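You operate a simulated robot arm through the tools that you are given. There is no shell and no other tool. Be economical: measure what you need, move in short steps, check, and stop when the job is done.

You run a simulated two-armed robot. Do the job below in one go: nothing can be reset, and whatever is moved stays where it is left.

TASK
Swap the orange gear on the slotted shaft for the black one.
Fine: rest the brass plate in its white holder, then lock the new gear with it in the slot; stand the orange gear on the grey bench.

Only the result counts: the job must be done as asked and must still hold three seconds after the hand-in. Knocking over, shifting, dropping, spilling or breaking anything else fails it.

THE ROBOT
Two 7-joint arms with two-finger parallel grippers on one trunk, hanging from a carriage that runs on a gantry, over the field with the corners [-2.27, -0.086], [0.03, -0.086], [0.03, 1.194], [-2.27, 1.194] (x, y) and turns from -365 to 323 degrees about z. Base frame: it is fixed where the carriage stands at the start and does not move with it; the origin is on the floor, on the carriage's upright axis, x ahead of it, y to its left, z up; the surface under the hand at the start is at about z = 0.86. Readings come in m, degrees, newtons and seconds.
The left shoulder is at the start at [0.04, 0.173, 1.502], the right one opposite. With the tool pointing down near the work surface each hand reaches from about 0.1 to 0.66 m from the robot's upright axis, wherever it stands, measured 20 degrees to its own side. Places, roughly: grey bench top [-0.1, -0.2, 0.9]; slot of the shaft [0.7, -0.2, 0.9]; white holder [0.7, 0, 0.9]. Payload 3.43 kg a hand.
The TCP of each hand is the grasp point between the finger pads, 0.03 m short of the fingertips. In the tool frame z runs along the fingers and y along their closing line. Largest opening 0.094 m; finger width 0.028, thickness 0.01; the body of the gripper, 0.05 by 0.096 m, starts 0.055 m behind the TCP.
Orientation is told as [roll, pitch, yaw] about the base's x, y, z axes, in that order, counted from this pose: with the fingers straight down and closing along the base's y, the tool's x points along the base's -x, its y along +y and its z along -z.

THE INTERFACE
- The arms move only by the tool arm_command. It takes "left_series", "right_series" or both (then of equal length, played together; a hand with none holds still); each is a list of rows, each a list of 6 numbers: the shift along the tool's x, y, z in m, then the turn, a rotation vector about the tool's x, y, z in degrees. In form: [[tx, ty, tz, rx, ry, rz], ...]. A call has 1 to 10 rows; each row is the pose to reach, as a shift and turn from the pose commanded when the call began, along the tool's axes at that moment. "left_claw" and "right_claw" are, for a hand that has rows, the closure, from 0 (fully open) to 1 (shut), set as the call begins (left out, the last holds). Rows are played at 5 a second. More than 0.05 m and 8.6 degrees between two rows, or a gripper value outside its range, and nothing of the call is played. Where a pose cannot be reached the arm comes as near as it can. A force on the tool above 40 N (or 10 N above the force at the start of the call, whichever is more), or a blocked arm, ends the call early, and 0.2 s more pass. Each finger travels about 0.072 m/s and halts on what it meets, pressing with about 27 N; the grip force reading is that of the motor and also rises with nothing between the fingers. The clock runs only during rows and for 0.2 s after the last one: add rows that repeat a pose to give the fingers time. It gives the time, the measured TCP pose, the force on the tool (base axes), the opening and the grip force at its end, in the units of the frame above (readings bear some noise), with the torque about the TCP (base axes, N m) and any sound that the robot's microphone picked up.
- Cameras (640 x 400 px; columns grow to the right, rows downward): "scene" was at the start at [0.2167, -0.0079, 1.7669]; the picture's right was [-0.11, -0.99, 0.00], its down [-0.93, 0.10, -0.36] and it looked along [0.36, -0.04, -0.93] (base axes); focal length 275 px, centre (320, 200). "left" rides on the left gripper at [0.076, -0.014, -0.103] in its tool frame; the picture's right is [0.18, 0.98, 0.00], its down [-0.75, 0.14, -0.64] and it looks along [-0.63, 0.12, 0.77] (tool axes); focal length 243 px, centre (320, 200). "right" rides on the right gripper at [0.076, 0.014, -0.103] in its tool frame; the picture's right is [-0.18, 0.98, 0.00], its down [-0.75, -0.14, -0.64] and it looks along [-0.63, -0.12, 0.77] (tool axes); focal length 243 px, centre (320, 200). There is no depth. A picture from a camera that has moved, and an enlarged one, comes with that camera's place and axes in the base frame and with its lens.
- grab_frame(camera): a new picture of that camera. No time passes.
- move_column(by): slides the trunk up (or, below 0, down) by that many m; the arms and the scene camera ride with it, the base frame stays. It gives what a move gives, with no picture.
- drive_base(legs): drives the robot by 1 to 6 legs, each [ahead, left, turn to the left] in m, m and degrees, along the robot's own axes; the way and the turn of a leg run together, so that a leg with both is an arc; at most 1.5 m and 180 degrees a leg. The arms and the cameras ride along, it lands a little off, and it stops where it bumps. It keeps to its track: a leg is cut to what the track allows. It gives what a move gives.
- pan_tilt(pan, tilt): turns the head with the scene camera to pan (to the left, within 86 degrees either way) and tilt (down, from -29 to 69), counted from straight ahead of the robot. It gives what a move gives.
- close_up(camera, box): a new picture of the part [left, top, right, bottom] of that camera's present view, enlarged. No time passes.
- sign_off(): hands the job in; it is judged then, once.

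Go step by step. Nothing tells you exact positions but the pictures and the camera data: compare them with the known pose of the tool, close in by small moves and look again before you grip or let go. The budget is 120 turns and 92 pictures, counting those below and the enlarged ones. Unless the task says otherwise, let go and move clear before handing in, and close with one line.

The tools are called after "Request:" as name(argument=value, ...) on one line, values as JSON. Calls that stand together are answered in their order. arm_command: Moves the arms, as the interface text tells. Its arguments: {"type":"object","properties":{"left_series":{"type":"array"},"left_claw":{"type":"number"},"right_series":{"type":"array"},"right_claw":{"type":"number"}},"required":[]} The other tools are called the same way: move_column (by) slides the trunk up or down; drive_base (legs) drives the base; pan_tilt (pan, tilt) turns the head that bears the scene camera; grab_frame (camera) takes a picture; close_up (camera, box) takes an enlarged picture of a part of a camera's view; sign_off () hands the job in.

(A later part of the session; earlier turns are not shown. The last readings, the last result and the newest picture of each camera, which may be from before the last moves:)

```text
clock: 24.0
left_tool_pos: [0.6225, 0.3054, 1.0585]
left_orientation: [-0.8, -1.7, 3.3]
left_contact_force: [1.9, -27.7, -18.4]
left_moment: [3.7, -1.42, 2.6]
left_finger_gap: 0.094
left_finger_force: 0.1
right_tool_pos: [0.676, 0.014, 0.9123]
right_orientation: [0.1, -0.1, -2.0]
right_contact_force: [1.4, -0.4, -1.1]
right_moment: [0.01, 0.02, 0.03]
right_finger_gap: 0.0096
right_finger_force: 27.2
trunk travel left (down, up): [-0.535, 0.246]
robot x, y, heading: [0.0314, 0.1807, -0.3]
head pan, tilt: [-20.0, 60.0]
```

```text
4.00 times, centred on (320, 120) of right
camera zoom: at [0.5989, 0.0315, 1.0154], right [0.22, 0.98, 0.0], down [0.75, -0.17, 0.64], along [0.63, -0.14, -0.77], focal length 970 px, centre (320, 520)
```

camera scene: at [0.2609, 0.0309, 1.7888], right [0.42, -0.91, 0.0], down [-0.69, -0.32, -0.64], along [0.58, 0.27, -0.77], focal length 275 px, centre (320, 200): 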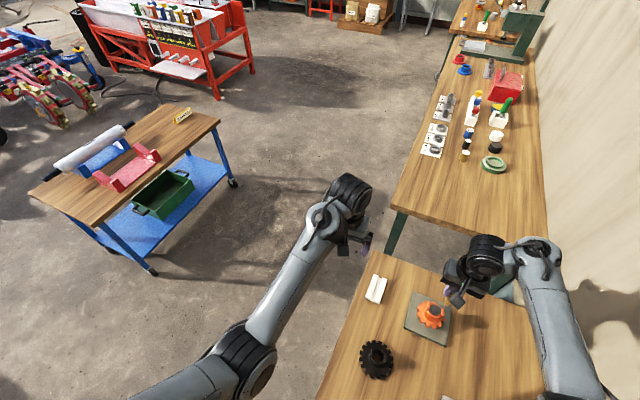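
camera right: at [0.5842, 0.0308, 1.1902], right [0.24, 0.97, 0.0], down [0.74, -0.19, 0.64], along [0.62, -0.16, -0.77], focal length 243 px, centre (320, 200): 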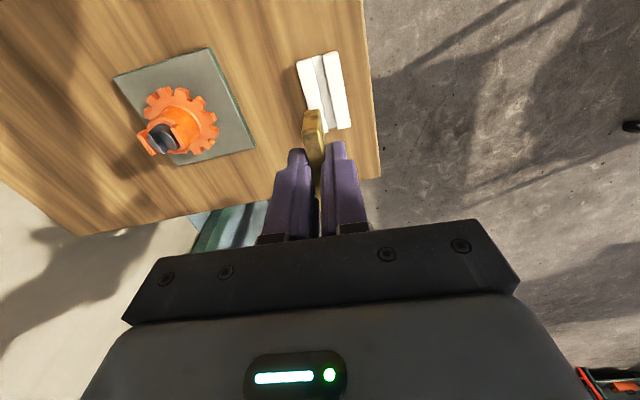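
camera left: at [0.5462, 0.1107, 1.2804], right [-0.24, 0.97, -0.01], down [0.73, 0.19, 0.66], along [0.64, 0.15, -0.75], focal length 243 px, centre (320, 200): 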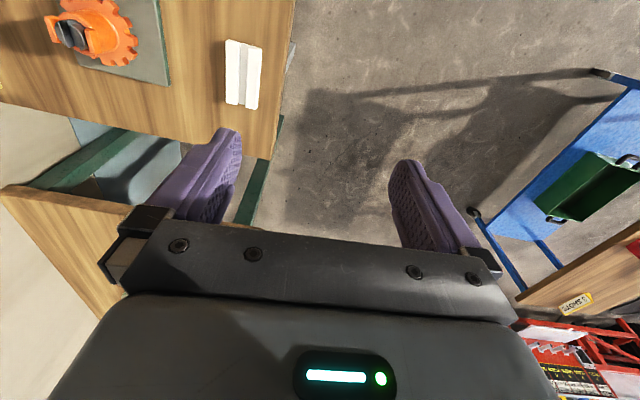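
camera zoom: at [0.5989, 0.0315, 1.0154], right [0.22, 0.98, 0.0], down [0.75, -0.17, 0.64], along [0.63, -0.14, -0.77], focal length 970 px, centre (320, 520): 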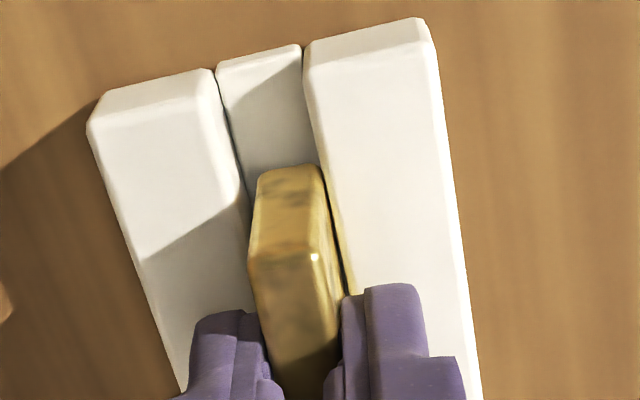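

Shift 1.2 mm to -y and continue down.

Request:
arm_command(right_series=[[0, -0.0012, 0, 0, 0, 0], [0, -0.0012, 0.004, 0, 0, 0], [0, -0.0012, 0.008, 0, 0, 0], [0, -0.0012, 0.012, 0, 0, 0], [0, -0.0012, 0.012, 0, 0, 0]])

Request:
close_up(camera="right", box=[256, 70, 384, 170])

```text
clock: 25.0
left_tool_pos: [0.6234, 0.3041, 1.0584]
left_orientation: [-0.6, -1.7, 3.6]
left_contact_force: [1.1, -12.6, -8.8]
left_moment: [1.67, -0.57, 1.18]
left_finger_gap: 0.0939
left_finger_force: 0.1
right_tool_pos: [0.6782, 0.0143, 0.9058]
right_orientation: [-0.1, -0.3, -1.7]
right_contact_force: [-4.9, 0.0, 10.9]
right_moment: [0.13, 0.35, 0.01]
right_finger_gap: 0.0094
right_finger_force: 27.0
trunk travel left (down, up): [-0.535, 0.246]
robot x, y, heading: [0.0275, 0.1752, 0.0]
head pan, tilt: [-20.0, 60.0]
stopped in row 5 (right hand): the force on the tool passed its limit at 46 N (the readings are from after the stop); the commanded pose is now the measured one
```

```text
4.00 times, centred on (320, 120) of right
camera zoom: at [0.6014, 0.0305, 1.009], right [0.22, 0.98, 0.0], down [0.75, -0.16, 0.65], along [0.63, -0.14, -0.76], focal length 970 px, centre (320, 520)
```

zoom: 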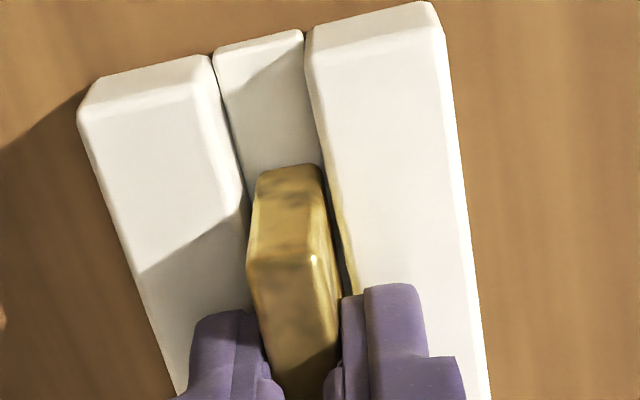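

Contact at z 0.906, with the plate inside the groove. I open gently.

Request:
arm_command(right_series=[[0, 0, 0, 0, 0, 0], [0, 0, 0, 0, 0, 0], [0, 0, -0.002, 0, 0, 0], [0, 0, -0.002, 0, 0, 0]], right_claw=0.6)

Request:
close_up(camera="right", box=[256, 70, 384, 170])

```text
clock: 26.0
left_tool_pos: [0.6224, 0.305, 1.0586]
left_orientation: [-0.7, -1.7, 3.3]
left_contact_force: [2.2, -22.1, -14.2]
left_moment: [2.85, -1.02, 2.0]
left_finger_gap: 0.094
left_finger_force: 0.2
right_tool_pos: [0.6781, 0.0155, 0.9052]
right_orientation: [0.0, -0.2, -1.7]
right_contact_force: [1.1, 0.1, 0.2]
right_moment: [-0.03, 0.0, -0.01]
right_finger_gap: 0.0373
right_finger_force: 0.0
trunk travel left (down, up): [-0.535, 0.246]
robot x, y, heading: [0.0317, 0.1757, -0.1]
head pan, tilt: [-20.0, 60.0]
```

```text
4.00 times, centred on (320, 120) of right
camera zoom: at [0.6011, 0.0324, 1.0091], right [0.21, 0.98, 0.0], down [0.75, -0.16, 0.64], along [0.63, -0.14, -0.76], focal length 970 px, centre (320, 520)
```

zoom: 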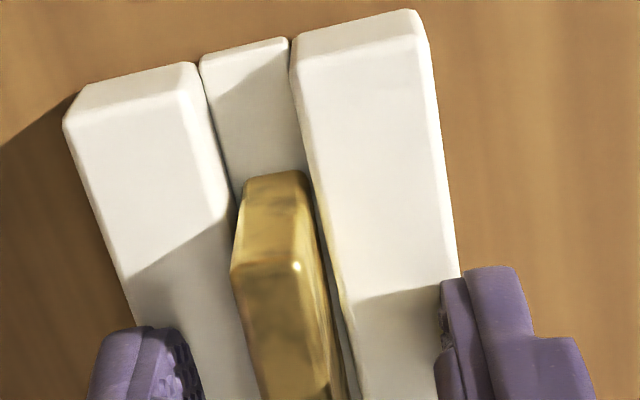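

The plate rests upright in the holder. I rise clear and then drive back right, above the shaft.

Request:
arm_command(right_series=[[0, 0, -0.03, 0, 0, 0], [0, 0, -0.07, 0, 0, 0], [0, 0, -0.11, 0, 0, 0], [0, 0, -0.15, 0, 0, 0], [0, 0, -0.19, 0, 0, 0], [0, 0, -0.19, 0, 0, 0]])

Request:
grab_frame(camera="right")

Request:
drive_base(legs=[[0, -0.181, 0]])

Request:
grab_frame(camera="right")

```text
clock: 27.2
left_tool_pos: [0.6229, 0.3053, 1.0596]
left_orientation: [-0.6, -1.7, 3.6]
left_contact_force: [0.8, -11.8, -7.4]
left_moment: [1.51, -0.48, 1.06]
left_finger_gap: 0.094
left_finger_force: 0.1
right_tool_pos: [0.6785, 0.0157, 1.0909]
right_orientation: [0.3, -1.1, -2.5]
right_contact_force: [4.2, 19.2, -13.8]
right_moment: [-2.46, -0.63, -1.73]
right_finger_gap: 0.0378
right_finger_force: 0.1
trunk travel left (down, up): [-0.535, 0.246]
robot x, y, heading: [0.0321, 0.1801, -0.3]
head pan, tilt: [-20.0, 60.0]
stopped in row 6 (right hand): the force on the tool passed its limit at 109 N (the readings are from after the stop); the commanded pose is now the measured one
```

```text
53 pictures are left
camera right: at [0.6001, 0.0325, 1.1928], right [0.23, 0.97, 0.01], down [0.74, -0.18, 0.65], along [0.64, -0.14, -0.76], focal length 243 px, centre (320, 200)
```

right: 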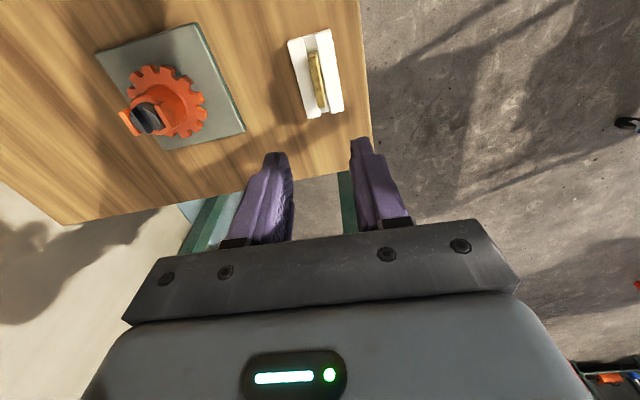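

```text
clock: 28.6
left_tool_pos: [0.6225, 0.1639, 1.0577]
left_orientation: [-0.7, -1.8, 3.6]
left_contact_force: [0.4, -6.9, -4.5]
left_moment: [0.81, -0.39, 0.54]
left_finger_gap: 0.0941
left_finger_force: 0.0
right_tool_pos: [0.6771, -0.1259, 1.0912]
right_orientation: [0.3, -1.1, -2.6]
right_contact_force: [1.7, 7.2, -6.7]
right_moment: [-1.08, -0.34, -0.71]
right_finger_gap: 0.0377
right_finger_force: 0.0
trunk travel left (down, up): [-0.535, 0.246]
robot x, y, heading: [0.0315, 0.0412, 0.2]
head pan, tilt: [-20.0, 60.0]
stopped in leg 1: the force on the tool passed its limit at 40 N (the readings are from after the stop); the commanded pose is now the measured one
```

```text
52 pictures are left
camera right: at [0.6002, -0.1084, 1.1932], right [0.23, 0.97, 0.01], down [0.73, -0.18, 0.66], along [0.64, -0.14, -0.76], focal length 243 px, centre (320, 200)
```

right: 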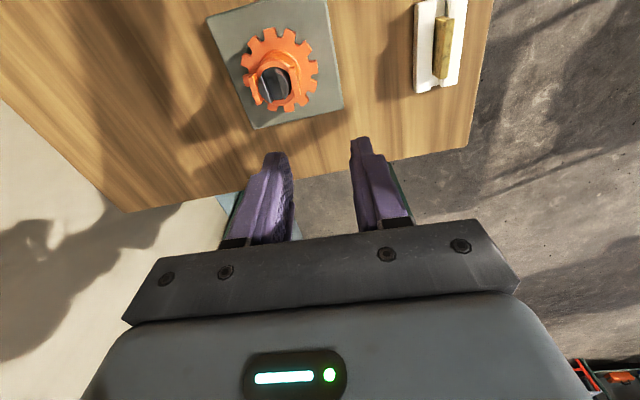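

The right wrist met its own links when raised too high relative to the trunk (same as the left hand at the start). I lower it a bit to clear that and finish the drive.

Request:
arm_command(right_series=[[0.005, 0, 0.02, 0, 0, 0], [0.01, 0, 0.03, 0, 0, 0], [0.014, 0, 0.04, 0, 0, 0], [0.014, 0, 0.04, 0, 0, 0]], right_claw=0.1)

Request:
drive_base(legs=[[0, -0.04, 0]])

Request:
close_up(camera="right", box=[240, 40, 400, 190])

```text
clock: 29.6
left_tool_pos: [0.6217, 0.1641, 1.0581]
left_orientation: [-0.6, -1.8, 3.6]
left_contact_force: [0.1, -9.5, -5.9]
left_moment: [1.27, -0.44, 0.86]
left_finger_gap: 0.0942
left_finger_force: 0.1
right_tool_pos: [0.6659, -0.1236, 1.0506]
right_orientation: [0.3, -1.0, -2.4]
right_contact_force: [-0.3, -0.4, 0.6]
right_moment: [0.02, 0.03, 0.01]
right_finger_gap: 0.0846
right_finger_force: 0.1
trunk travel left (down, up): [-0.535, 0.246]
robot x, y, heading: [0.0275, 0.0358, -0.1]
head pan, tilt: [-20.0, 60.0]
```

```text
clock: 30.5
left_tool_pos: [0.6218, 0.1238, 1.059]
left_orientation: [-0.8, -1.8, 3.6]
left_contact_force: [1.1, -10.8, -7.0]
left_moment: [1.35, -0.44, 0.93]
left_finger_gap: 0.0939
left_finger_force: 0.1
right_tool_pos: [0.6655, -0.166, 1.0492]
right_orientation: [0.2, -1.0, -2.5]
right_contact_force: [-1.2, -1.8, 1.0]
right_moment: [-0.01, 0.02, 0.03]
right_finger_gap: 0.0846
right_finger_force: 0.1
trunk travel left (down, up): [-0.535, 0.246]
robot x, y, heading: [0.0262, -0.0023, -0.1]
head pan, tilt: [-20.0, 60.0]
```

```text
2.67 times, centred on (320, 115) of right
camera zoom: at [0.5876, -0.1478, 1.1523], right [0.23, 0.97, 0.01], down [0.74, -0.18, 0.65], along [0.64, -0.14, -0.76], focal length 647 px, centre (320, 427)
```

zoom: 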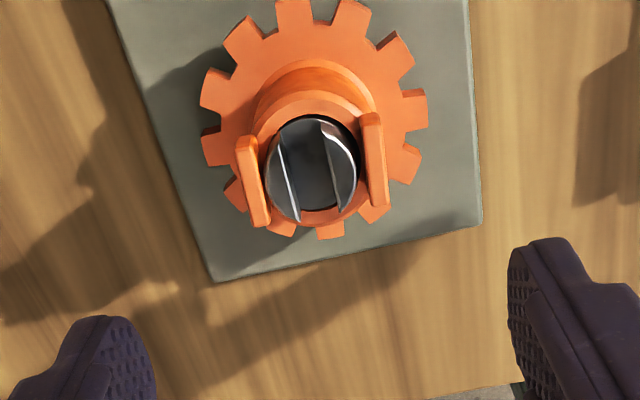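

The shaft axis and lobe midpoint are at about (0.660, -0.164), lobe line yaw about -2°. I lower over the gear's lobes with the fingers open.

Request:
arm_command(right_series=[[0.006, 0.002, 0.03, 0, 1, -0.3], [0.006, 0.002, 0.06, 0, 1, -0.3], [0.006, 0.002, 0.08, 0, 1, -0.3], [0.006, 0.002, 0.1, 0, 1, -0.3], [0.006, 0.002, 0.1, 0, 1, -0.3]], right_claw=0)

Request:
close_up(camera="right", box=[160, 60, 480, 260])

```text
clock: 31.7
left_tool_pos: [0.6219, 0.1248, 1.0585]
left_orientation: [-0.7, -1.7, 3.7]
left_contact_force: [1.2, -8.7, -5.2]
left_moment: [1.12, -0.43, 0.82]
left_finger_gap: 0.0941
left_finger_force: 0.0
right_tool_pos: [0.6612, -0.1618, 0.9512]
right_orientation: [0.3, -0.1, -2.1]
right_contact_force: [0.0, 1.4, -0.1]
right_moment: [-0.06, 0.01, 0.02]
right_finger_gap: 0.0941
right_finger_force: 0.1
trunk travel left (down, up): [-0.535, 0.246]
robot x, y, heading: [0.0315, -0.0002, 0.0]
head pan, tilt: [-20.0, 60.0]
```

```text
2.00 times, centred on (320, 160) of right
camera zoom: at [0.585, -0.1454, 1.054], right [0.22, 0.98, 0.0], down [0.75, -0.17, 0.64], along [0.63, -0.14, -0.77], focal length 485 px, centre (320, 280)
```

zoom: 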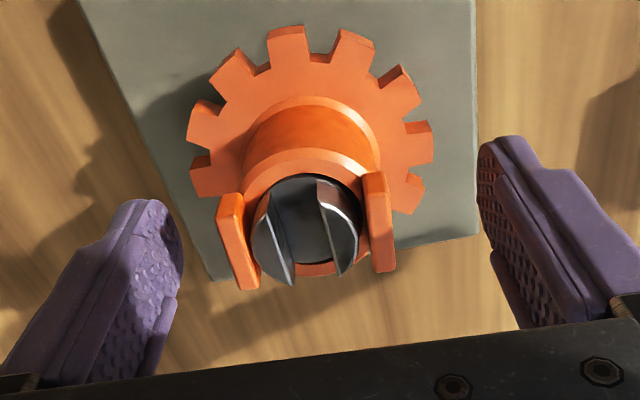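

Shift 2 mm to -y, 5 mm lower, then close on the lobes.

Request:
arm_command(right_series=[[0.001, -0.0022, 0.006, -0.3, 0, 0], [0.001, -0.0022, 0.006, -0.3, 0, 0]])

Request:
arm_command(right_series=[[0, 0, 0, 0, 0, 0], [0, 0, 0, 0, 0, 0], [0, 0, 0, 0, 0, 0], [0, 0, 0, 0, 0, 0], [0, 0, 0, 0, 0, 0]], right_claw=1)

Request:
close_up(camera="right", box=[160, 60, 480, 260])

```text
clock: 32.3
left_tool_pos: [0.6227, 0.1242, 1.0593]
left_orientation: [-0.7, -1.7, 3.6]
left_contact_force: [0.9, -9.1, -5.4]
left_moment: [1.18, -0.49, 0.86]
left_finger_gap: 0.0939
left_finger_force: 0.0
right_tool_pos: [0.6599, -0.1638, 0.9442]
right_orientation: [0.6, -0.1, -2.1]
right_contact_force: [0.5, -0.3, -0.5]
right_moment: [0.0, -0.03, -0.01]
right_finger_gap: 0.0938
right_finger_force: 0.0
trunk travel left (down, up): [-0.535, 0.246]
robot x, y, heading: [0.0314, -0.0051, -0.0]
head pan, tilt: [-20.0, 60.0]
```

```text
clock: 33.5
left_tool_pos: [0.6225, 0.1226, 1.0598]
left_orientation: [-0.7, -1.7, 3.6]
left_contact_force: [0.7, -8.8, -6.2]
left_moment: [1.21, -0.48, 0.85]
left_finger_gap: 0.0939
left_finger_force: 0.0
right_tool_pos: [0.6592, -0.1647, 0.944]
right_orientation: [0.6, 0.1, -2.3]
right_contact_force: [0.2, -4.6, 0.0]
right_moment: [-0.25, 0.08, 0.01]
right_finger_gap: 0.0504
right_finger_force: 26.9
trunk travel left (down, up): [-0.535, 0.246]
robot x, y, heading: [0.0351, -0.0029, 0.2]
head pan, tilt: [-20.0, 60.0]
```

```text
2.00 times, centred on (320, 160) of right
camera zoom: at [0.584, -0.1484, 1.0481], right [0.22, 0.98, 0.01], down [0.75, -0.18, 0.64], along [0.63, -0.13, -0.77], focal length 485 px, centre (320, 280)
```

zoom: 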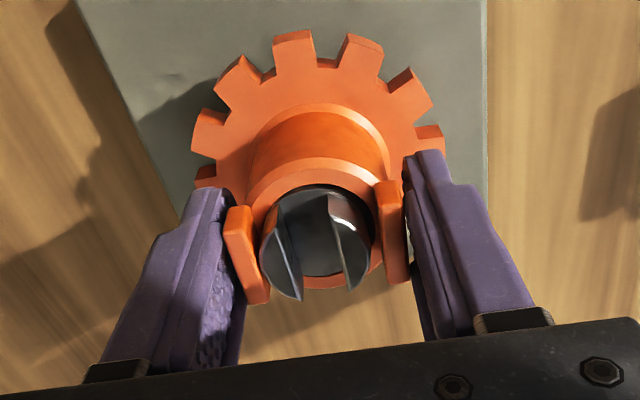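

Gripped on the collar (50 mm). I lift straight up, first a little with the arm, then with the trunk.

Request:
arm_command(right_series=[[0, 0, -0.002, 0.6, 0, 0], [0, 0, -0.008, 0.6, 0, 0], [0, 0, -0.016, 0.6, 0, 0], [0, 0, -0.024, 0.6, 0, 0], [0, 0, -0.024, 0.6, 0, 0]])

Request:
close_up(camera="right", box=[160, 60, 480, 260])

```text
clock: 34.7
left_tool_pos: [0.6213, 0.1242, 1.0586]
left_orientation: [-0.7, -1.7, 3.5]
left_contact_force: [0.6, -10.3, -5.8]
left_moment: [1.23, -0.47, 0.88]
left_finger_gap: 0.0939
left_finger_force: 0.2
right_tool_pos: [0.6592, -0.1645, 0.9689]
right_orientation: [0.0, 0.0, -2.2]
right_contact_force: [0.7, -3.1, -8.4]
right_moment: [-0.07, -0.14, -0.02]
right_finger_gap: 0.0505
right_finger_force: 27.1
trunk travel left (down, up): [-0.535, 0.246]
robot x, y, heading: [0.0317, -0.0038, 0.4]
head pan, tilt: [-20.0, 60.0]
```

```text
2.00 times, centred on (320, 160) of right
camera zoom: at [0.5842, -0.1471, 1.0723], right [0.22, 0.98, 0.0], down [0.75, -0.17, 0.64], along [0.63, -0.14, -0.77], focal length 485 px, centre (320, 280)
```

zoom: 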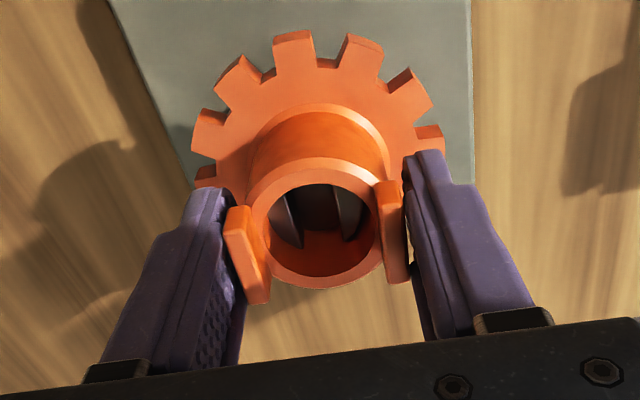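

The gear is coming up freely. Raising the trunk 0.14 and then looking for the grey bench.

Request:
move_column(by=0.14)

Request:
drive_base(legs=[[-0.45, 0.0, 0]])

Request:
pan_tilt(pan=-20, tilt=60)

Request:
grab_frame(camera="scene")

```text
clock: 36.3
left_tool_pos: [0.6214, 0.1239, 1.1985]
left_orientation: [-0.7, -1.7, 3.6]
left_contact_force: [1.4, -9.2, -6.8]
left_moment: [1.16, -0.48, 0.85]
left_finger_gap: 0.0937
left_finger_force: 0.0
right_tool_pos: [0.6611, -0.1639, 1.1078]
right_orientation: [0.0, 0.0, -2.0]
right_contact_force: [-0.5, 0.8, -5.6]
right_moment: [0.01, 0.0, -0.03]
right_finger_gap: 0.0505
right_finger_force: 26.7
trunk travel left (down, up): [-0.675, 0.106]
robot x, y, heading: [0.0293, -0.0029, 0.1]
head pan, tilt: [-20.0, 60.0]
```

```text
clock: 39.1
left_tool_pos: [0.167, 0.1271, 1.1994]
left_orientation: [-0.8, -1.7, 4.0]
left_contact_force: [1.2, -9.6, -6.5]
left_moment: [1.24, -0.47, 0.89]
left_finger_gap: 0.0943
left_finger_force: 0.0
right_tool_pos: [0.2085, -0.1598, 1.1092]
right_orientation: [-0.1, 0.0, -1.8]
right_contact_force: [0.5, 0.4, -5.8]
right_moment: [0.03, -0.03, -0.02]
right_finger_gap: 0.0504
right_finger_force: 26.9
trunk travel left (down, up): [-0.675, 0.106]
robot x, y, heading: [-0.4213, -0.0064, 0.4]
head pan, tilt: [-20.0, 60.0]
```

```text
clock: 39.7
left_tool_pos: [0.1664, 0.1268, 1.1987]
left_orientation: [-0.7, -1.7, 4.1]
left_contact_force: [1.2, -7.0, -3.0]
left_moment: [0.97, -0.23, 0.67]
left_finger_gap: 0.0941
left_finger_force: 0.1
right_tool_pos: [0.2085, -0.1598, 1.1079]
right_orientation: [-0.1, 0.0, -1.8]
right_contact_force: [0.6, 0.6, -5.4]
right_moment: [0.01, 0.02, 0.0]
right_finger_gap: 0.0504
right_finger_force: 28.1
trunk travel left (down, up): [-0.675, 0.106]
robot x, y, heading: [-0.4243, -0.0064, 0.4]
head pan, tilt: [-20.0, 60.0]
```

```text
47 pictures are left
camera scene: at [-0.2001, -0.0278, 1.7962], right [-0.34, -0.94, 0.0], down [-0.82, 0.29, -0.5], along [0.47, -0.17, -0.87], focal length 275 px, centre (320, 200)
```

scene: 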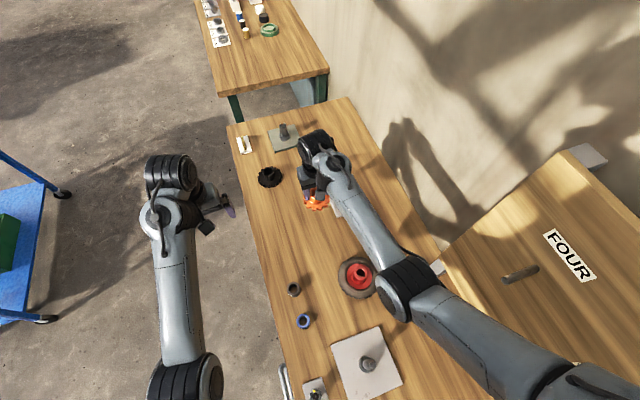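

The point (-0.1, -0.2) lies in the middle of this long wooden table; "grey bench" may be this very table (frame colour). I'll check the legs.

Request:
close_up(camera="scene", box=[200, 70, 360, 170])

Request:
pan_tilt(pan=0, tilt=69)

Request:
grab_frame(camera="scene")

Request:
pan_tilt(pan=-75, tilt=45)

Request:
grab_frame(camera="scene")

```text
4.00 times, centred on (280, 120) of scene
camera zoom: at [-0.2001, -0.0278, 1.7962], right [-0.34, -0.94, 0.0], down [-0.82, 0.29, -0.5], along [0.47, -0.17, -0.87], focal length 1099 px, centre (480, 520)
```

zoom: 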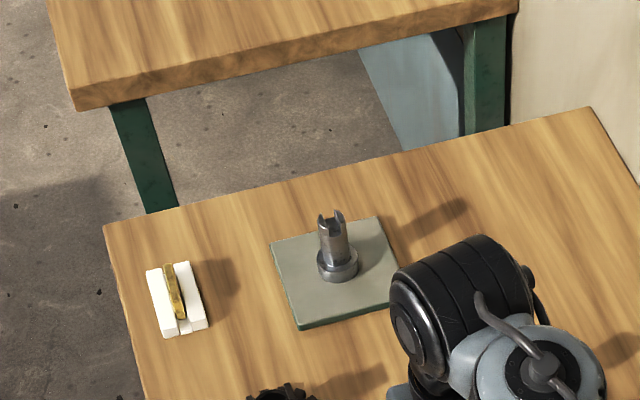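

```text
clock: 40.5
left_tool_pos: [0.1673, 0.1264, 1.1986]
left_orientation: [-0.7, -1.7, 4.0]
left_contact_force: [-0.2, -8.0, -5.7]
left_moment: [1.11, -0.36, 0.78]
left_finger_gap: 0.0939
left_finger_force: 0.1
right_tool_pos: [0.2081, -0.161, 1.1097]
right_orientation: [0.0, 0.0, -1.8]
right_contact_force: [-0.9, -0.2, -5.4]
right_moment: [0.02, 0.01, -0.01]
right_finger_gap: 0.0503
right_finger_force: 27.2
trunk travel left (down, up): [-0.675, 0.106]
robot x, y, heading: [-0.4249, -0.0045, 0.3]
head pan, tilt: [0.0, 68.8]
```

```text
45 pictures are left
camera scene: at [-0.2069, -0.005, 1.7868], right [0.01, -1.0, 0.0], down [-0.93, -0.01, -0.36], along [0.36, 0.0, -0.93], focal length 275 px, centre (320, 200)
```

scene: 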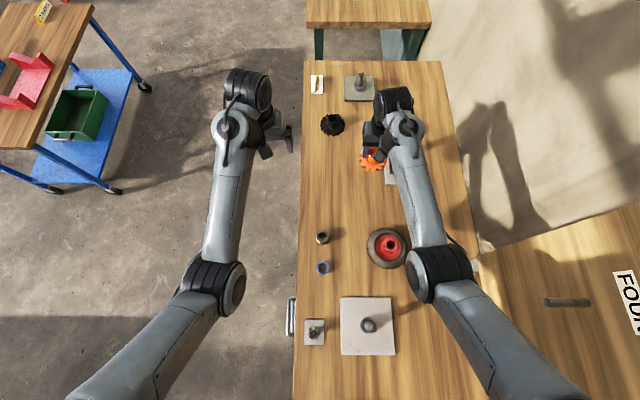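

```text
clock: 42.0
left_tool_pos: [0.1672, 0.1268, 1.1984]
left_orientation: [-0.6, -1.7, 4.0]
left_contact_force: [0.4, -8.7, -6.1]
left_moment: [1.13, -0.38, 0.8]
left_finger_gap: 0.094
left_finger_force: 0.1
right_tool_pos: [0.208, -0.1602, 1.1082]
right_orientation: [0.0, 0.0, -1.8]
right_contact_force: [-0.2, 0.2, -6.4]
right_moment: [-0.01, -0.04, -0.02]
right_finger_gap: 0.0502
right_finger_force: 26.5
trunk travel left (down, up): [-0.675, 0.106]
robot x, y, heading: [-0.4273, -0.0039, 0.1]
head pan, tilt: [-75.0, 45.0]
```

```text
44 pictures are left
camera scene: at [-0.2413, -0.0837, 1.8157], right [-0.96, -0.27, 0.0], down [-0.19, 0.68, -0.71], along [0.19, -0.68, -0.71], focal length 275 px, centre (320, 200)
```

scene: 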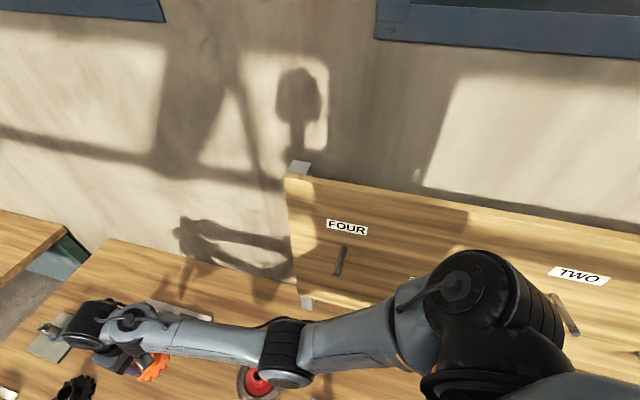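

The legs aren't visible, but the board's grey posts and the given centre (-0.1, -0.2) fit: this wooden table is the grey bench. The spot near (0.21, -0.125) is free; I move there and lower with the trunk.

Request:
arm_command(right_series=[[0, 0.02, 0, 0, 0, 0], [0, 0.035, 0, 0, 0, 0], [0, 0.035, 0, 0, 0, 0]])

Request:
move_column(by=-0.13)

Request:
grab_frame(camera="right")

Request:
pan_tilt(pan=-15, tilt=65)

Request:
grab_frame(camera="scene")

```text
clock: 42.8
left_tool_pos: [0.167, 0.1269, 1.1986]
left_orientation: [-0.7, -1.7, 4.0]
left_contact_force: [1.0, -9.5, -5.6]
left_moment: [1.12, -0.38, 0.82]
left_finger_gap: 0.0943
left_finger_force: 0.1
right_tool_pos: [0.2083, -0.1252, 1.1093]
right_orientation: [0.0, 0.1, -1.7]
right_contact_force: [1.0, 0.3, -5.9]
right_moment: [0.01, -0.01, 0.03]
right_finger_gap: 0.0504
right_finger_force: 26.5
trunk travel left (down, up): [-0.675, 0.106]
robot x, y, heading: [-0.4218, -0.0061, 0.1]
head pan, tilt: [-75.0, 45.0]
```

```text
clock: 44.4
left_tool_pos: [0.1679, 0.127, 1.0695]
left_orientation: [-0.7, -1.8, 4.0]
left_contact_force: [1.5, -8.8, -5.7]
left_moment: [1.14, -0.43, 0.82]
left_finger_gap: 0.0939
left_finger_force: 0.1
right_tool_pos: [0.2079, -0.1263, 0.98]
right_orientation: [0.0, 0.0, -1.8]
right_contact_force: [-0.4, 0.0, -5.0]
right_moment: [-0.02, 0.02, 0.0]
right_finger_gap: 0.0504
right_finger_force: 26.6
trunk travel left (down, up): [-0.545, 0.236]
robot x, y, heading: [-0.4239, -0.005, 0.5]
head pan, tilt: [-75.0, 45.0]
```

```text
43 pictures are left
camera right: at [0.1323, -0.1092, 1.0829], right [0.21, 0.98, 0.0], down [0.75, -0.16, 0.64], along [0.63, -0.14, -0.77], focal length 243 px, centre (320, 200)
```

right: 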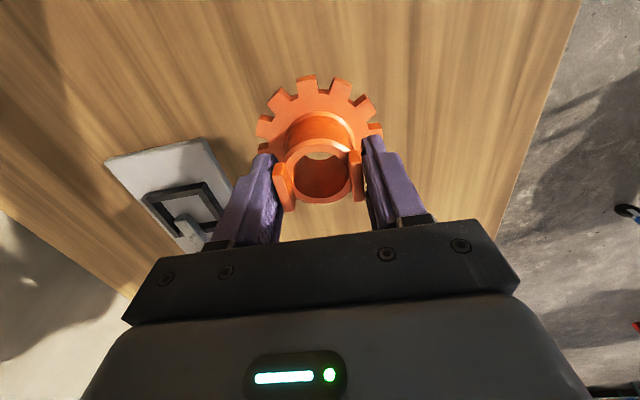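

```text
clock: 45.7
left_tool_pos: [0.1671, 0.1276, 1.069]
left_orientation: [-0.8, -1.7, 4.0]
left_contact_force: [0.0, -9.0, -6.1]
left_moment: [1.14, -0.43, 0.78]
left_finger_gap: 0.0941
left_finger_force: 0.1
right_tool_pos: [0.2085, -0.1259, 0.9801]
right_orientation: [0.0, -0.1, -1.7]
right_contact_force: [0.5, 0.3, -5.3]
right_moment: [0.0, 0.0, 0.01]
right_finger_gap: 0.0503
right_finger_force: 27.5
trunk travel left (down, up): [-0.545, 0.236]
robot x, y, heading: [-0.4268, -0.0038, 0.6]
head pan, tilt: [-15.0, 65.0]
```

```text
42 pictures are left
camera scene: at [-0.2042, -0.0207, 1.6607], right [-0.25, -0.97, 0.0], down [-0.88, 0.23, -0.42], along [0.41, -0.11, -0.91], focal length 275 px, centre (320, 200)
```

scene: 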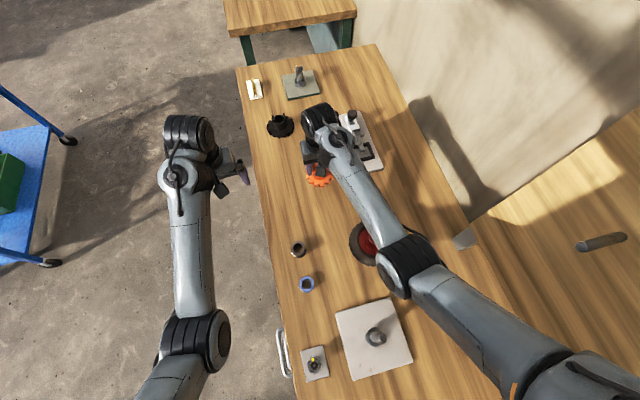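

The spot is clear. Lowering the gear with the arm until it touches.

Request:
arm_command(right_series=[[0.002, 0, 0.015, 0, 0, 0], [0.004, 0, 0.03, 0, 0, 0], [0.004, 0, 0.036, 0, 0, 0], [0.004, 0, 0.041, 0, 0, 0], [0.004, 0, 0.046, 0, 0, 0], [0.004, 0, 0.05, 0, 0, 0], [0.004, 0, 0.05, 0, 0, 0]])

Request:
close_up(camera="right", box=[200, 40, 440, 220])

```text
clock: 47.3
left_tool_pos: [0.1662, 0.1275, 1.0689]
left_orientation: [-0.7, -1.7, 4.1]
left_contact_force: [0.6, -8.9, -6.1]
left_moment: [1.15, -0.44, 0.82]
left_finger_gap: 0.0942
left_finger_force: 0.0
right_tool_pos: [0.2043, -0.1257, 0.9293]
right_orientation: [0.0, 0.0, -1.7]
right_contact_force: [0.4, -0.1, -5.0]
right_moment: [0.0, 0.02, -0.01]
right_finger_gap: 0.0506
right_finger_force: 26.3
trunk travel left (down, up): [-0.545, 0.236]
robot x, y, heading: [-0.4232, -0.0087, 0.5]
head pan, tilt: [-15.0, 65.0]
```

```text
2.22 times, centred on (320, 130) of right
camera zoom: at [0.1279, -0.1094, 1.0326], right [0.21, 0.98, 0.0], down [0.75, -0.16, 0.64], along [0.63, -0.14, -0.77], focal length 539 px, centre (320, 356)
```

zoom: 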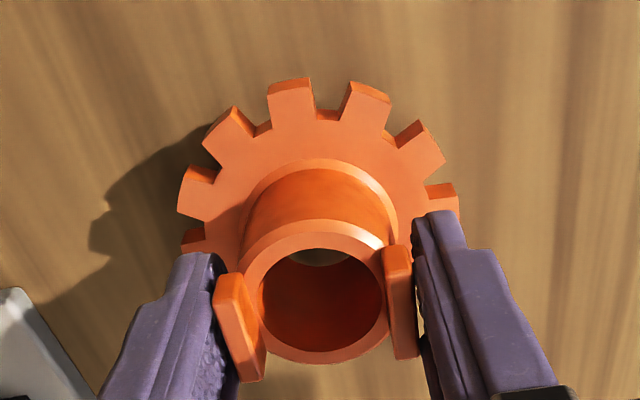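

Still in the air; continue slowly.

Request:
arm_command(right_series=[[0, 0, 0.003, 0, 0, 0], [0, 0, 0.006, 0, 0, 0], [0, 0, 0.009, 0, 0, 0], [0, 0, 0.012, 0, 0, 0], [0, 0, 0.015, 0, 0, 0], [0, 0, 0.018, 0, 0, 0], [0, 0, 0.021, 0, 0, 0], [0, 0, 0.024, 0, 0, 0]])

```text
clock: 49.1
left_tool_pos: [0.1685, 0.1276, 1.0704]
left_orientation: [-0.7, -1.8, 4.0]
left_contact_force: [1.6, -9.0, -5.0]
left_moment: [1.12, -0.47, 0.77]
left_finger_gap: 0.0939
left_finger_force: 0.1
right_tool_pos: [0.2064, -0.1254, 0.9071]
right_orientation: [0.0, -0.3, -1.7]
right_contact_force: [0.2, -1.4, 18.4]
right_moment: [0.0, -0.07, -0.05]
right_finger_gap: 0.0503
right_finger_force: 26.5
trunk travel left (down, up): [-0.545, 0.236]
robot x, y, heading: [-0.4222, -0.0022, 0.4]
head pan, tilt: [-15.0, 65.0]
```

Contact (about 23 N change). I release and rise.

Request:
arm_command(right_series=[[0, 0, -0.001, 0, 0, 0], [0, 0, -0.001, 0, 0, 0], [0, 0, -0.001, 0, 0, 0]], right_claw=0.2)

Request:
arm_command(right_series=[[0, 0, -0.02, 0, 0, 0], [0, 0, -0.05, 0, 0, 0], [0, 0, -0.09, 0, 0, 0], [0, 0, -0.12, 0, 0, 0], [0, 0, -0.12, 0, 0, 0]])

Request:
grab_frame(camera="right")

```text
clock: 49.9
left_tool_pos: [0.1677, 0.126, 1.0686]
left_orientation: [-0.7, -1.8, 3.9]
left_contact_force: [0.7, -8.8, -6.0]
left_moment: [1.12, -0.42, 0.8]
left_finger_gap: 0.094
left_finger_force: 0.1
right_tool_pos: [0.2044, -0.126, 0.906]
right_orientation: [0.0, 0.0, -1.6]
right_contact_force: [-0.3, 0.4, 0.4]
right_moment: [0.01, -0.02, 0.0]
right_finger_gap: 0.0754
right_finger_force: 0.0
trunk travel left (down, up): [-0.545, 0.236]
robot x, y, heading: [-0.4235, -0.0037, 0.4]
head pan, tilt: [-15.0, 65.0]
```

```text
clock: 51.1
left_tool_pos: [0.1674, 0.1276, 1.0686]
left_orientation: [-0.7, -1.8, 4.0]
left_contact_force: [0.9, -8.1, -5.6]
left_moment: [1.18, -0.45, 0.79]
left_finger_gap: 0.0939
left_finger_force: 0.1
right_tool_pos: [0.2051, -0.1231, 1.0274]
right_orientation: [0.0, 0.1, -1.7]
right_contact_force: [0.0, 1.3, -0.3]
right_moment: [0.01, 0.02, 0.01]
right_finger_gap: 0.0751
right_finger_force: 0.1
trunk travel left (down, up): [-0.545, 0.236]
robot x, y, heading: [-0.4237, -0.0044, 0.4]
head pan, tilt: [-15.0, 65.0]
```

```text
40 pictures are left
camera right: at [0.1285, -0.1066, 1.1299], right [0.21, 0.98, 0.0], down [0.75, -0.16, 0.64], along [0.63, -0.14, -0.77], focal length 243 px, centre (320, 200)
```

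right: 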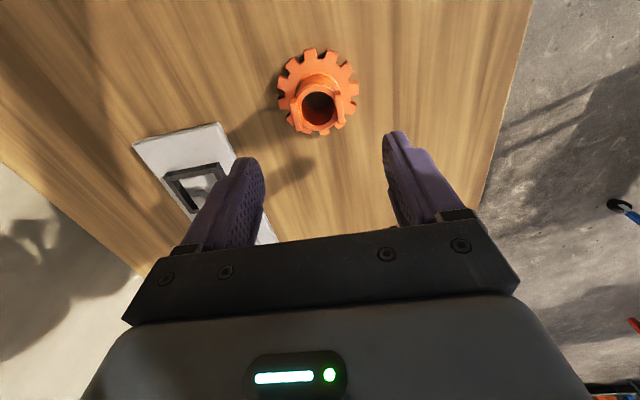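

The orange gear stands on the bench. Next: drive so the right hand is above the black gear near (0.478, -0.044).

Request:
drive_base(legs=[[0.265, 0.08, 0]])

Request:
close_up(camera="right", box=[200, 0, 440, 180])

```text
clock: 53.0
left_tool_pos: [0.4344, 0.2083, 1.069]
left_orientation: [-0.7, -1.7, 4.0]
left_contact_force: [0.5, -9.1, -5.6]
left_moment: [1.12, -0.45, 0.81]
left_finger_gap: 0.094
left_finger_force: 0.1
right_tool_pos: [0.4714, -0.0415, 1.0272]
right_orientation: [0.1, 0.1, -1.8]
right_contact_force: [0.2, 0.0, -0.5]
right_moment: [-0.01, 0.01, 0.01]
right_finger_gap: 0.0753
right_finger_force: 0.2
trunk travel left (down, up): [-0.545, 0.236]
robot x, y, heading: [-0.1587, 0.0752, 0.5]
head pan, tilt: [-15.0, 65.0]
```

```text
2.22 times, centred on (320, 90) of right
camera zoom: at [0.3949, -0.0256, 1.1298], right [0.21, 0.98, 0.0], down [0.75, -0.16, 0.64], along [0.63, -0.14, -0.77], focal length 539 px, centre (320, 444)
```

zoom: 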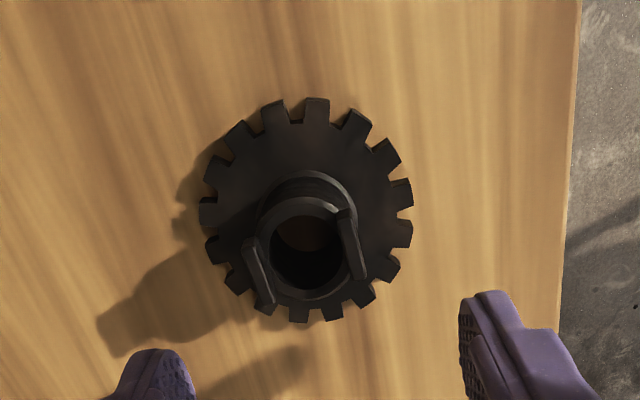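

The black gear's collar centre is at about (0.478, -0.0515) with its lobes yawed about +5°. I align, yaw and descend part way.

Request:
arm_command(right_series=[[-0.0072, -0.0098, 0.01, 0, 0, -6.8], [-0.0072, -0.0098, 0.04, 0, 0, -6.8], [-0.0072, -0.0098, 0.07, 0, 0, -6.8], [-0.0072, -0.0098, 0.07, 0, 0, -6.8]], right_claw=0)

Request:
close_up(camera="right", box=[160, 60, 480, 260])

```text
clock: 54.0
left_tool_pos: [0.4343, 0.2088, 1.0695]
left_orientation: [-0.8, -1.8, 4.1]
left_contact_force: [0.8, -8.4, -4.5]
left_moment: [1.0, -0.33, 0.73]
left_finger_gap: 0.0943
left_finger_force: 0.1
right_tool_pos: [0.4763, -0.0497, 0.954]
right_orientation: [0.1, 0.0, 5.2]
right_contact_force: [-0.5, -0.1, -0.1]
right_moment: [0.0, -0.03, 0.01]
right_finger_gap: 0.094
right_finger_force: 0.1
trunk travel left (down, up): [-0.545, 0.236]
robot x, y, heading: [-0.1597, 0.0757, 0.6]
head pan, tilt: [-15.0, 65.0]
```

```text
2.00 times, centred on (320, 160) of right
camera zoom: at [0.3985, -0.043, 1.0581], right [0.1, 1.0, 0.0], down [0.76, -0.07, 0.64], along [0.64, -0.06, -0.77], focal length 485 px, centre (320, 280)
```

zoom: 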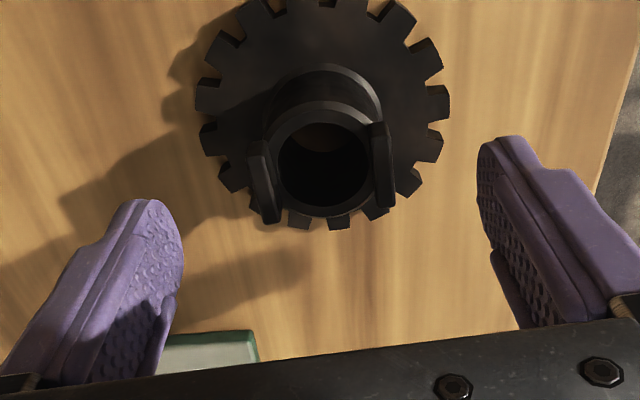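

Well centred. Going down and gripping the collar.

Request:
arm_command(right_series=[[-0.0015, -0.0005, 0.015, 0, 0, -0.4], [-0.0015, -0.0005, 0.03, 0, 0, -0.4], [-0.0015, -0.0005, 0.042, 0, 0, -0.4], [-0.0015, -0.0005, 0.042, 0, 0, -0.4]])

Request:
arm_command(right_series=[[0, 0, 0, 0, 0, 0], [0, 0, 0, 0, 0, 0], [0, 0, 0, 0, 0, 0], [0, 0, 0, 0, 0, 0], [0, 0, 0, 0, 0, 0]], right_claw=1)

Request:
close_up(camera="right", box=[160, 60, 480, 260])

```text
clock: 55.0
left_tool_pos: [0.4333, 0.2082, 1.069]
left_orientation: [-0.6, -1.8, 4.0]
left_contact_force: [-0.6, -7.6, -5.6]
left_moment: [1.06, -0.41, 0.74]
left_finger_gap: 0.0939
left_finger_force: 0.0
right_tool_pos: [0.4809, -0.0531, 0.9144]
right_orientation: [0.0, 0.0, 5.5]
right_contact_force: [0.0, -0.3, -0.1]
right_moment: [-0.01, 0.0, 0.01]
right_finger_gap: 0.0942
right_finger_force: 0.0
trunk travel left (down, up): [-0.545, 0.236]
robot x, y, heading: [-0.1586, 0.0778, 0.4]
head pan, tilt: [-15.0, 65.0]
```

```text
clock: 56.2
left_tool_pos: [0.4332, 0.2082, 1.0689]
left_orientation: [-0.6, -1.8, 4.0]
left_contact_force: [0.9, -8.9, -4.7]
left_moment: [1.05, -0.44, 0.76]
left_finger_gap: 0.094
left_finger_force: 0.1
right_tool_pos: [0.4808, -0.0508, 0.9142]
right_orientation: [0.0, 0.0, 5.5]
right_contact_force: [-1.8, 1.8, 2.3]
right_moment: [0.0, -0.04, 0.06]
right_finger_gap: 0.05
right_finger_force: 26.7
trunk travel left (down, up): [-0.545, 0.236]
robot x, y, heading: [-0.1595, 0.079, 0.4]
head pan, tilt: [-15.0, 65.0]
```

```text
2.00 times, centred on (320, 160) of right
camera zoom: at [0.4023, -0.0452, 1.0171], right [0.09, 1.0, 0.0], down [0.76, -0.07, 0.64], along [0.64, -0.06, -0.77], focal length 485 px, centre (320, 280)
```

zoom: 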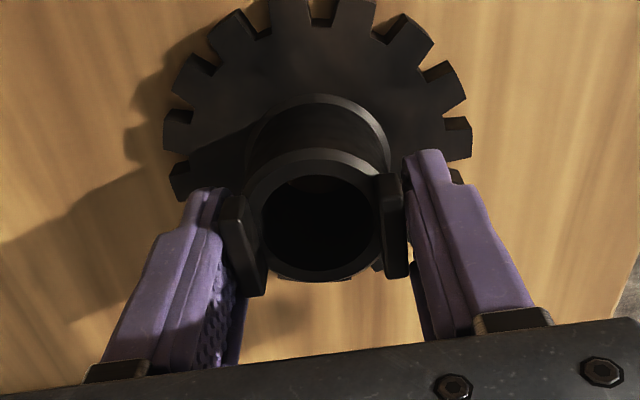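

Gripped at 50 mm. I lift, then carry it towards the shaft with the yaw turned to about -2.3°.

Request:
arm_command(right_series=[[0, 0, -0.01, 0, 0, 0], [0, 0, -0.03, 0, 0, 0], [0, 0, -0.05, 0, 0, 0], [0, 0, -0.05, 0, 0, 4], [0, 0, -0.05, 0, 0, 7.8], [0, 0, -0.05, 0, 0, 7.8]])

Request:
move_column(by=0.1)

Request:
drive_base(legs=[[0.183, -0.116, -0.3]])

Request:
grab_frame(camera="right")

```text
clock: 57.6
left_tool_pos: [0.4316, 0.2076, 1.0696]
left_orientation: [-0.6, -1.6, 4.1]
left_contact_force: [-0.1, -8.2, -5.0]
left_moment: [1.08, -0.4, 0.75]
left_finger_gap: 0.0941
left_finger_force: 0.2
right_tool_pos: [0.4785, -0.0535, 0.9629]
right_orientation: [0.0, 0.0, -2.4]
right_contact_force: [-0.7, -0.3, -5.6]
right_moment: [-0.02, -0.02, 0.0]
right_finger_gap: 0.0501
right_finger_force: 27.2
trunk travel left (down, up): [-0.545, 0.236]
robot x, y, heading: [-0.1575, 0.0774, 0.7]
head pan, tilt: [-15.0, 65.0]
```

```text
clock: 58.9
left_tool_pos: [0.4326, 0.2071, 1.1675]
left_orientation: [-0.7, -1.7, 4.0]
left_contact_force: [2.0, -7.6, -6.0]
left_moment: [1.08, -0.42, 0.73]
left_finger_gap: 0.0941
left_finger_force: 0.0
right_tool_pos: [0.4781, -0.0515, 1.0627]
right_orientation: [0.0, 0.0, -2.4]
right_contact_force: [-0.6, 0.2, -5.8]
right_moment: [-0.02, 0.01, -0.01]
right_finger_gap: 0.0505
right_finger_force: 27.2
trunk travel left (down, up): [-0.645, 0.136]
robot x, y, heading: [-0.1558, 0.0751, 0.6]
head pan, tilt: [-15.0, 65.0]
```

```text
clock: 60.6
left_tool_pos: [0.6153, 0.0882, 1.1699]
left_orientation: [-0.7, -1.8, 3.6]
left_contact_force: [0.3, -9.5, -5.7]
left_moment: [1.1, -0.43, 0.71]
left_finger_gap: 0.0939
left_finger_force: 0.1
right_tool_pos: [0.6596, -0.1723, 1.0643]
right_orientation: [0.1, 0.0, -2.8]
right_contact_force: [0.3, -0.9, -4.9]
right_moment: [0.05, -0.01, 0.03]
right_finger_gap: 0.05
right_finger_force: 27.2
trunk travel left (down, up): [-0.645, 0.136]
robot x, y, heading: [0.0234, -0.0397, 0.1]
head pan, tilt: [-15.0, 65.0]
```

```text
36 pictures are left
camera right: at [0.5828, -0.1548, 1.167], right [0.23, 0.97, 0.0], down [0.75, -0.18, 0.64], along [0.62, -0.15, -0.77], focal length 243 px, centre (320, 200)
```

right: 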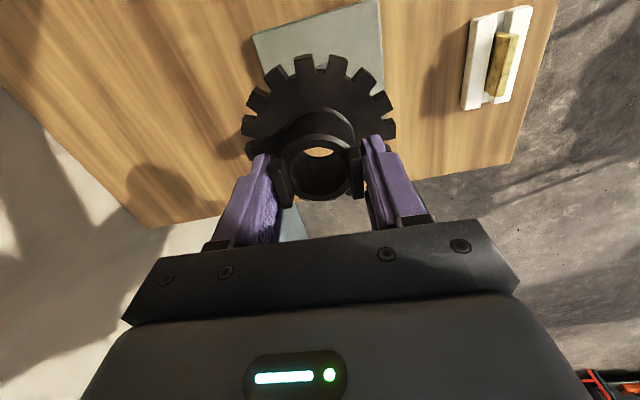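

The gear is over the shaft area; I measure where its bore sits relative to the hand, and look from the side cameras.

Request:
close_up(camera="right", box=[160, 60, 480, 260])

Request:
close_up(camera="left", box=[0, 0, 260, 162])

Request:
close_up(camera="scene", box=[250, 100, 410, 200])

```text
2.00 times, centred on (320, 160) of right
camera zoom: at [0.5828, -0.1548, 1.167], right [0.23, 0.97, 0.0], down [0.75, -0.18, 0.64], along [0.62, -0.15, -0.77], focal length 485 px, centre (320, 280)
```

zoom: 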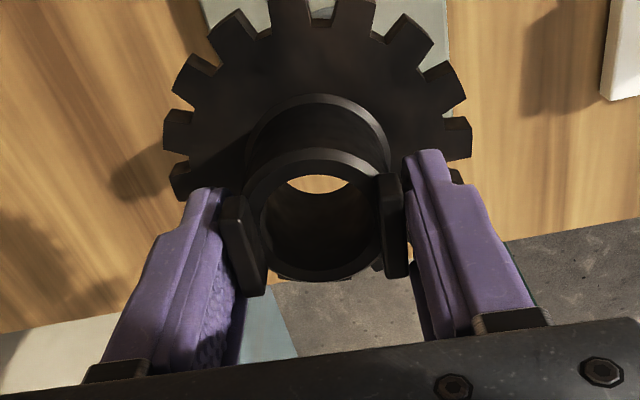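

```text
2.46 times, centred on (130, 81) of left
camera zoom: at [0.5361, 0.0693, 1.2694], right [-0.25, 0.97, -0.02], down [0.72, 0.19, 0.66], along [0.65, 0.15, -0.75], focal length 597 px, centre (788, 493)
```

zoom: 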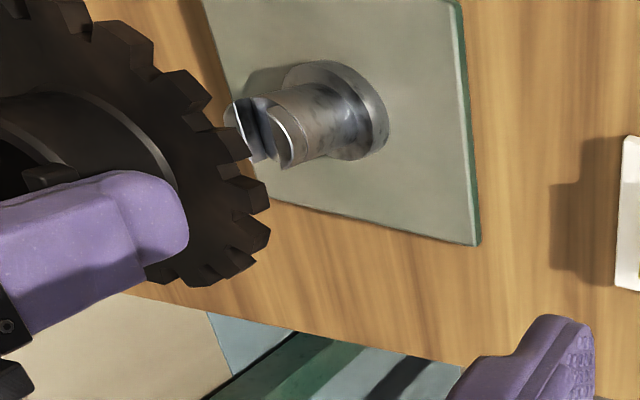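

```text
4.00 times, centred on (330, 150) of scene
camera zoom: at [0.2424, -0.0571, 1.7607], right [-0.26, -0.97, 0.0], down [-0.88, 0.24, -0.42], along [0.41, -0.11, -0.91], focal length 1099 px, centre (280, 400)
```

zoom: 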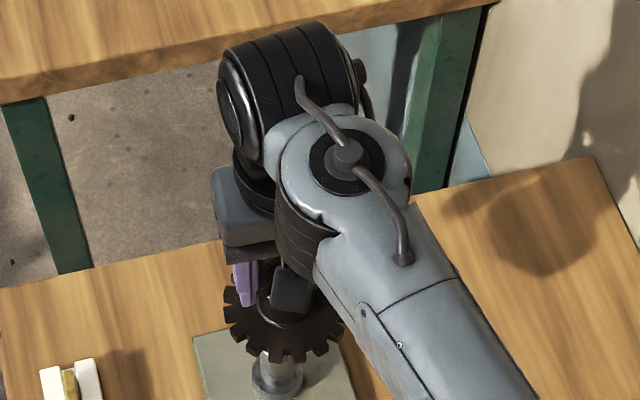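

The gear's bore sits about 4–5 mm robot-ward of the TCP. I move to (0.6643, -0.1643), yaw -2.3°, and lower to just above the shaft top to check through the bore.

Request:
arm_command(right_series=[[-0.0043, 0.0082, 0, 0, 0, -0.4], [-0.0043, 0.0082, 0.03, 0, 0, -0.4], [-0.0043, 0.0082, 0.06, 0, 0, -0.4], [-0.0043, 0.0082, 0.06, 0, 0, -0.4]])

Request:
close_up(camera="right", box=[240, 90, 400, 210])

Request:
close_up(camera="left", box=[0, 0, 200, 125])

Request:
close_up(camera="scene", box=[280, 150, 376, 220])

```text
clock: 61.6
left_tool_pos: [0.6148, 0.0881, 1.17]
left_orientation: [-0.6, -1.7, 3.6]
left_contact_force: [0.4, -6.9, -4.6]
left_moment: [0.92, -0.35, 0.64]
left_finger_gap: 0.0941
left_finger_force: 0.0
right_tool_pos: [0.664, -0.1632, 1.0032]
right_orientation: [0.0, 0.0, -2.3]
right_contact_force: [0.2, 0.2, -5.0]
right_moment: [-0.02, 0.01, 0.03]
right_finger_gap: 0.05
right_finger_force: 27.0
trunk travel left (down, up): [-0.645, 0.136]
robot x, y, heading: [0.0235, -0.0405, 0.1]
head pan, tilt: [-15.0, 65.0]
```

```text
3.33 times, centred on (320, 150) of right
camera zoom: at [0.5875, -0.1459, 1.1053], right [0.22, 0.97, 0.0], down [0.75, -0.17, 0.64], along [0.63, -0.14, -0.77], focal length 809 px, centre (320, 367)
```

zoom: 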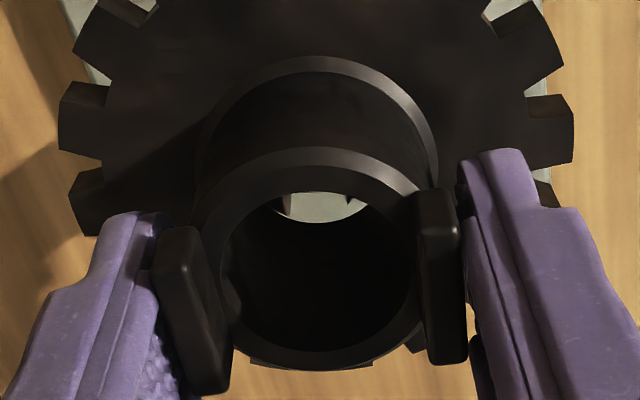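

```text
3.20 times, centred on (100, 62) of left
camera zoom: at [0.5358, 0.0695, 1.2692], right [-0.25, 0.97, -0.02], down [0.72, 0.2, 0.66], along [0.65, 0.15, -0.75], focal length 776 px, centre (1024, 640)
```

zoom: 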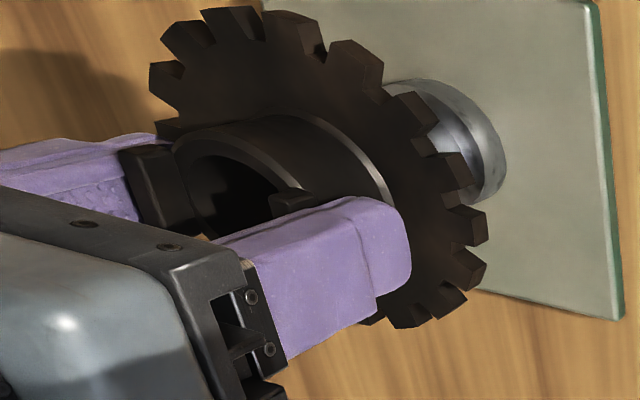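

```text
5.71 times, centred on (328, 185) of scene
camera zoom: at [0.2422, -0.057, 1.7606], right [-0.26, -0.97, 0.0], down [-0.88, 0.24, -0.42], along [0.41, -0.11, -0.91], focal length 1570 px, centre (274, 286)
```

zoom: 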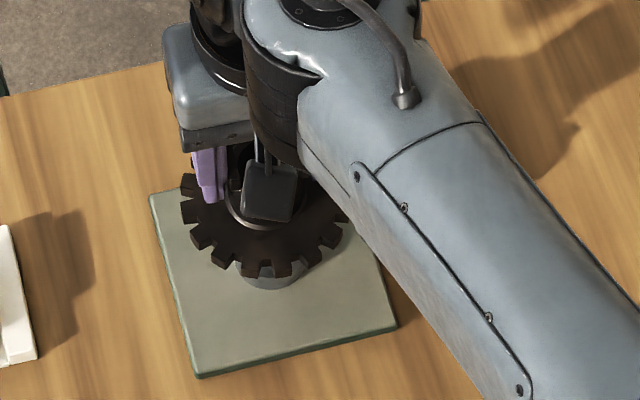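

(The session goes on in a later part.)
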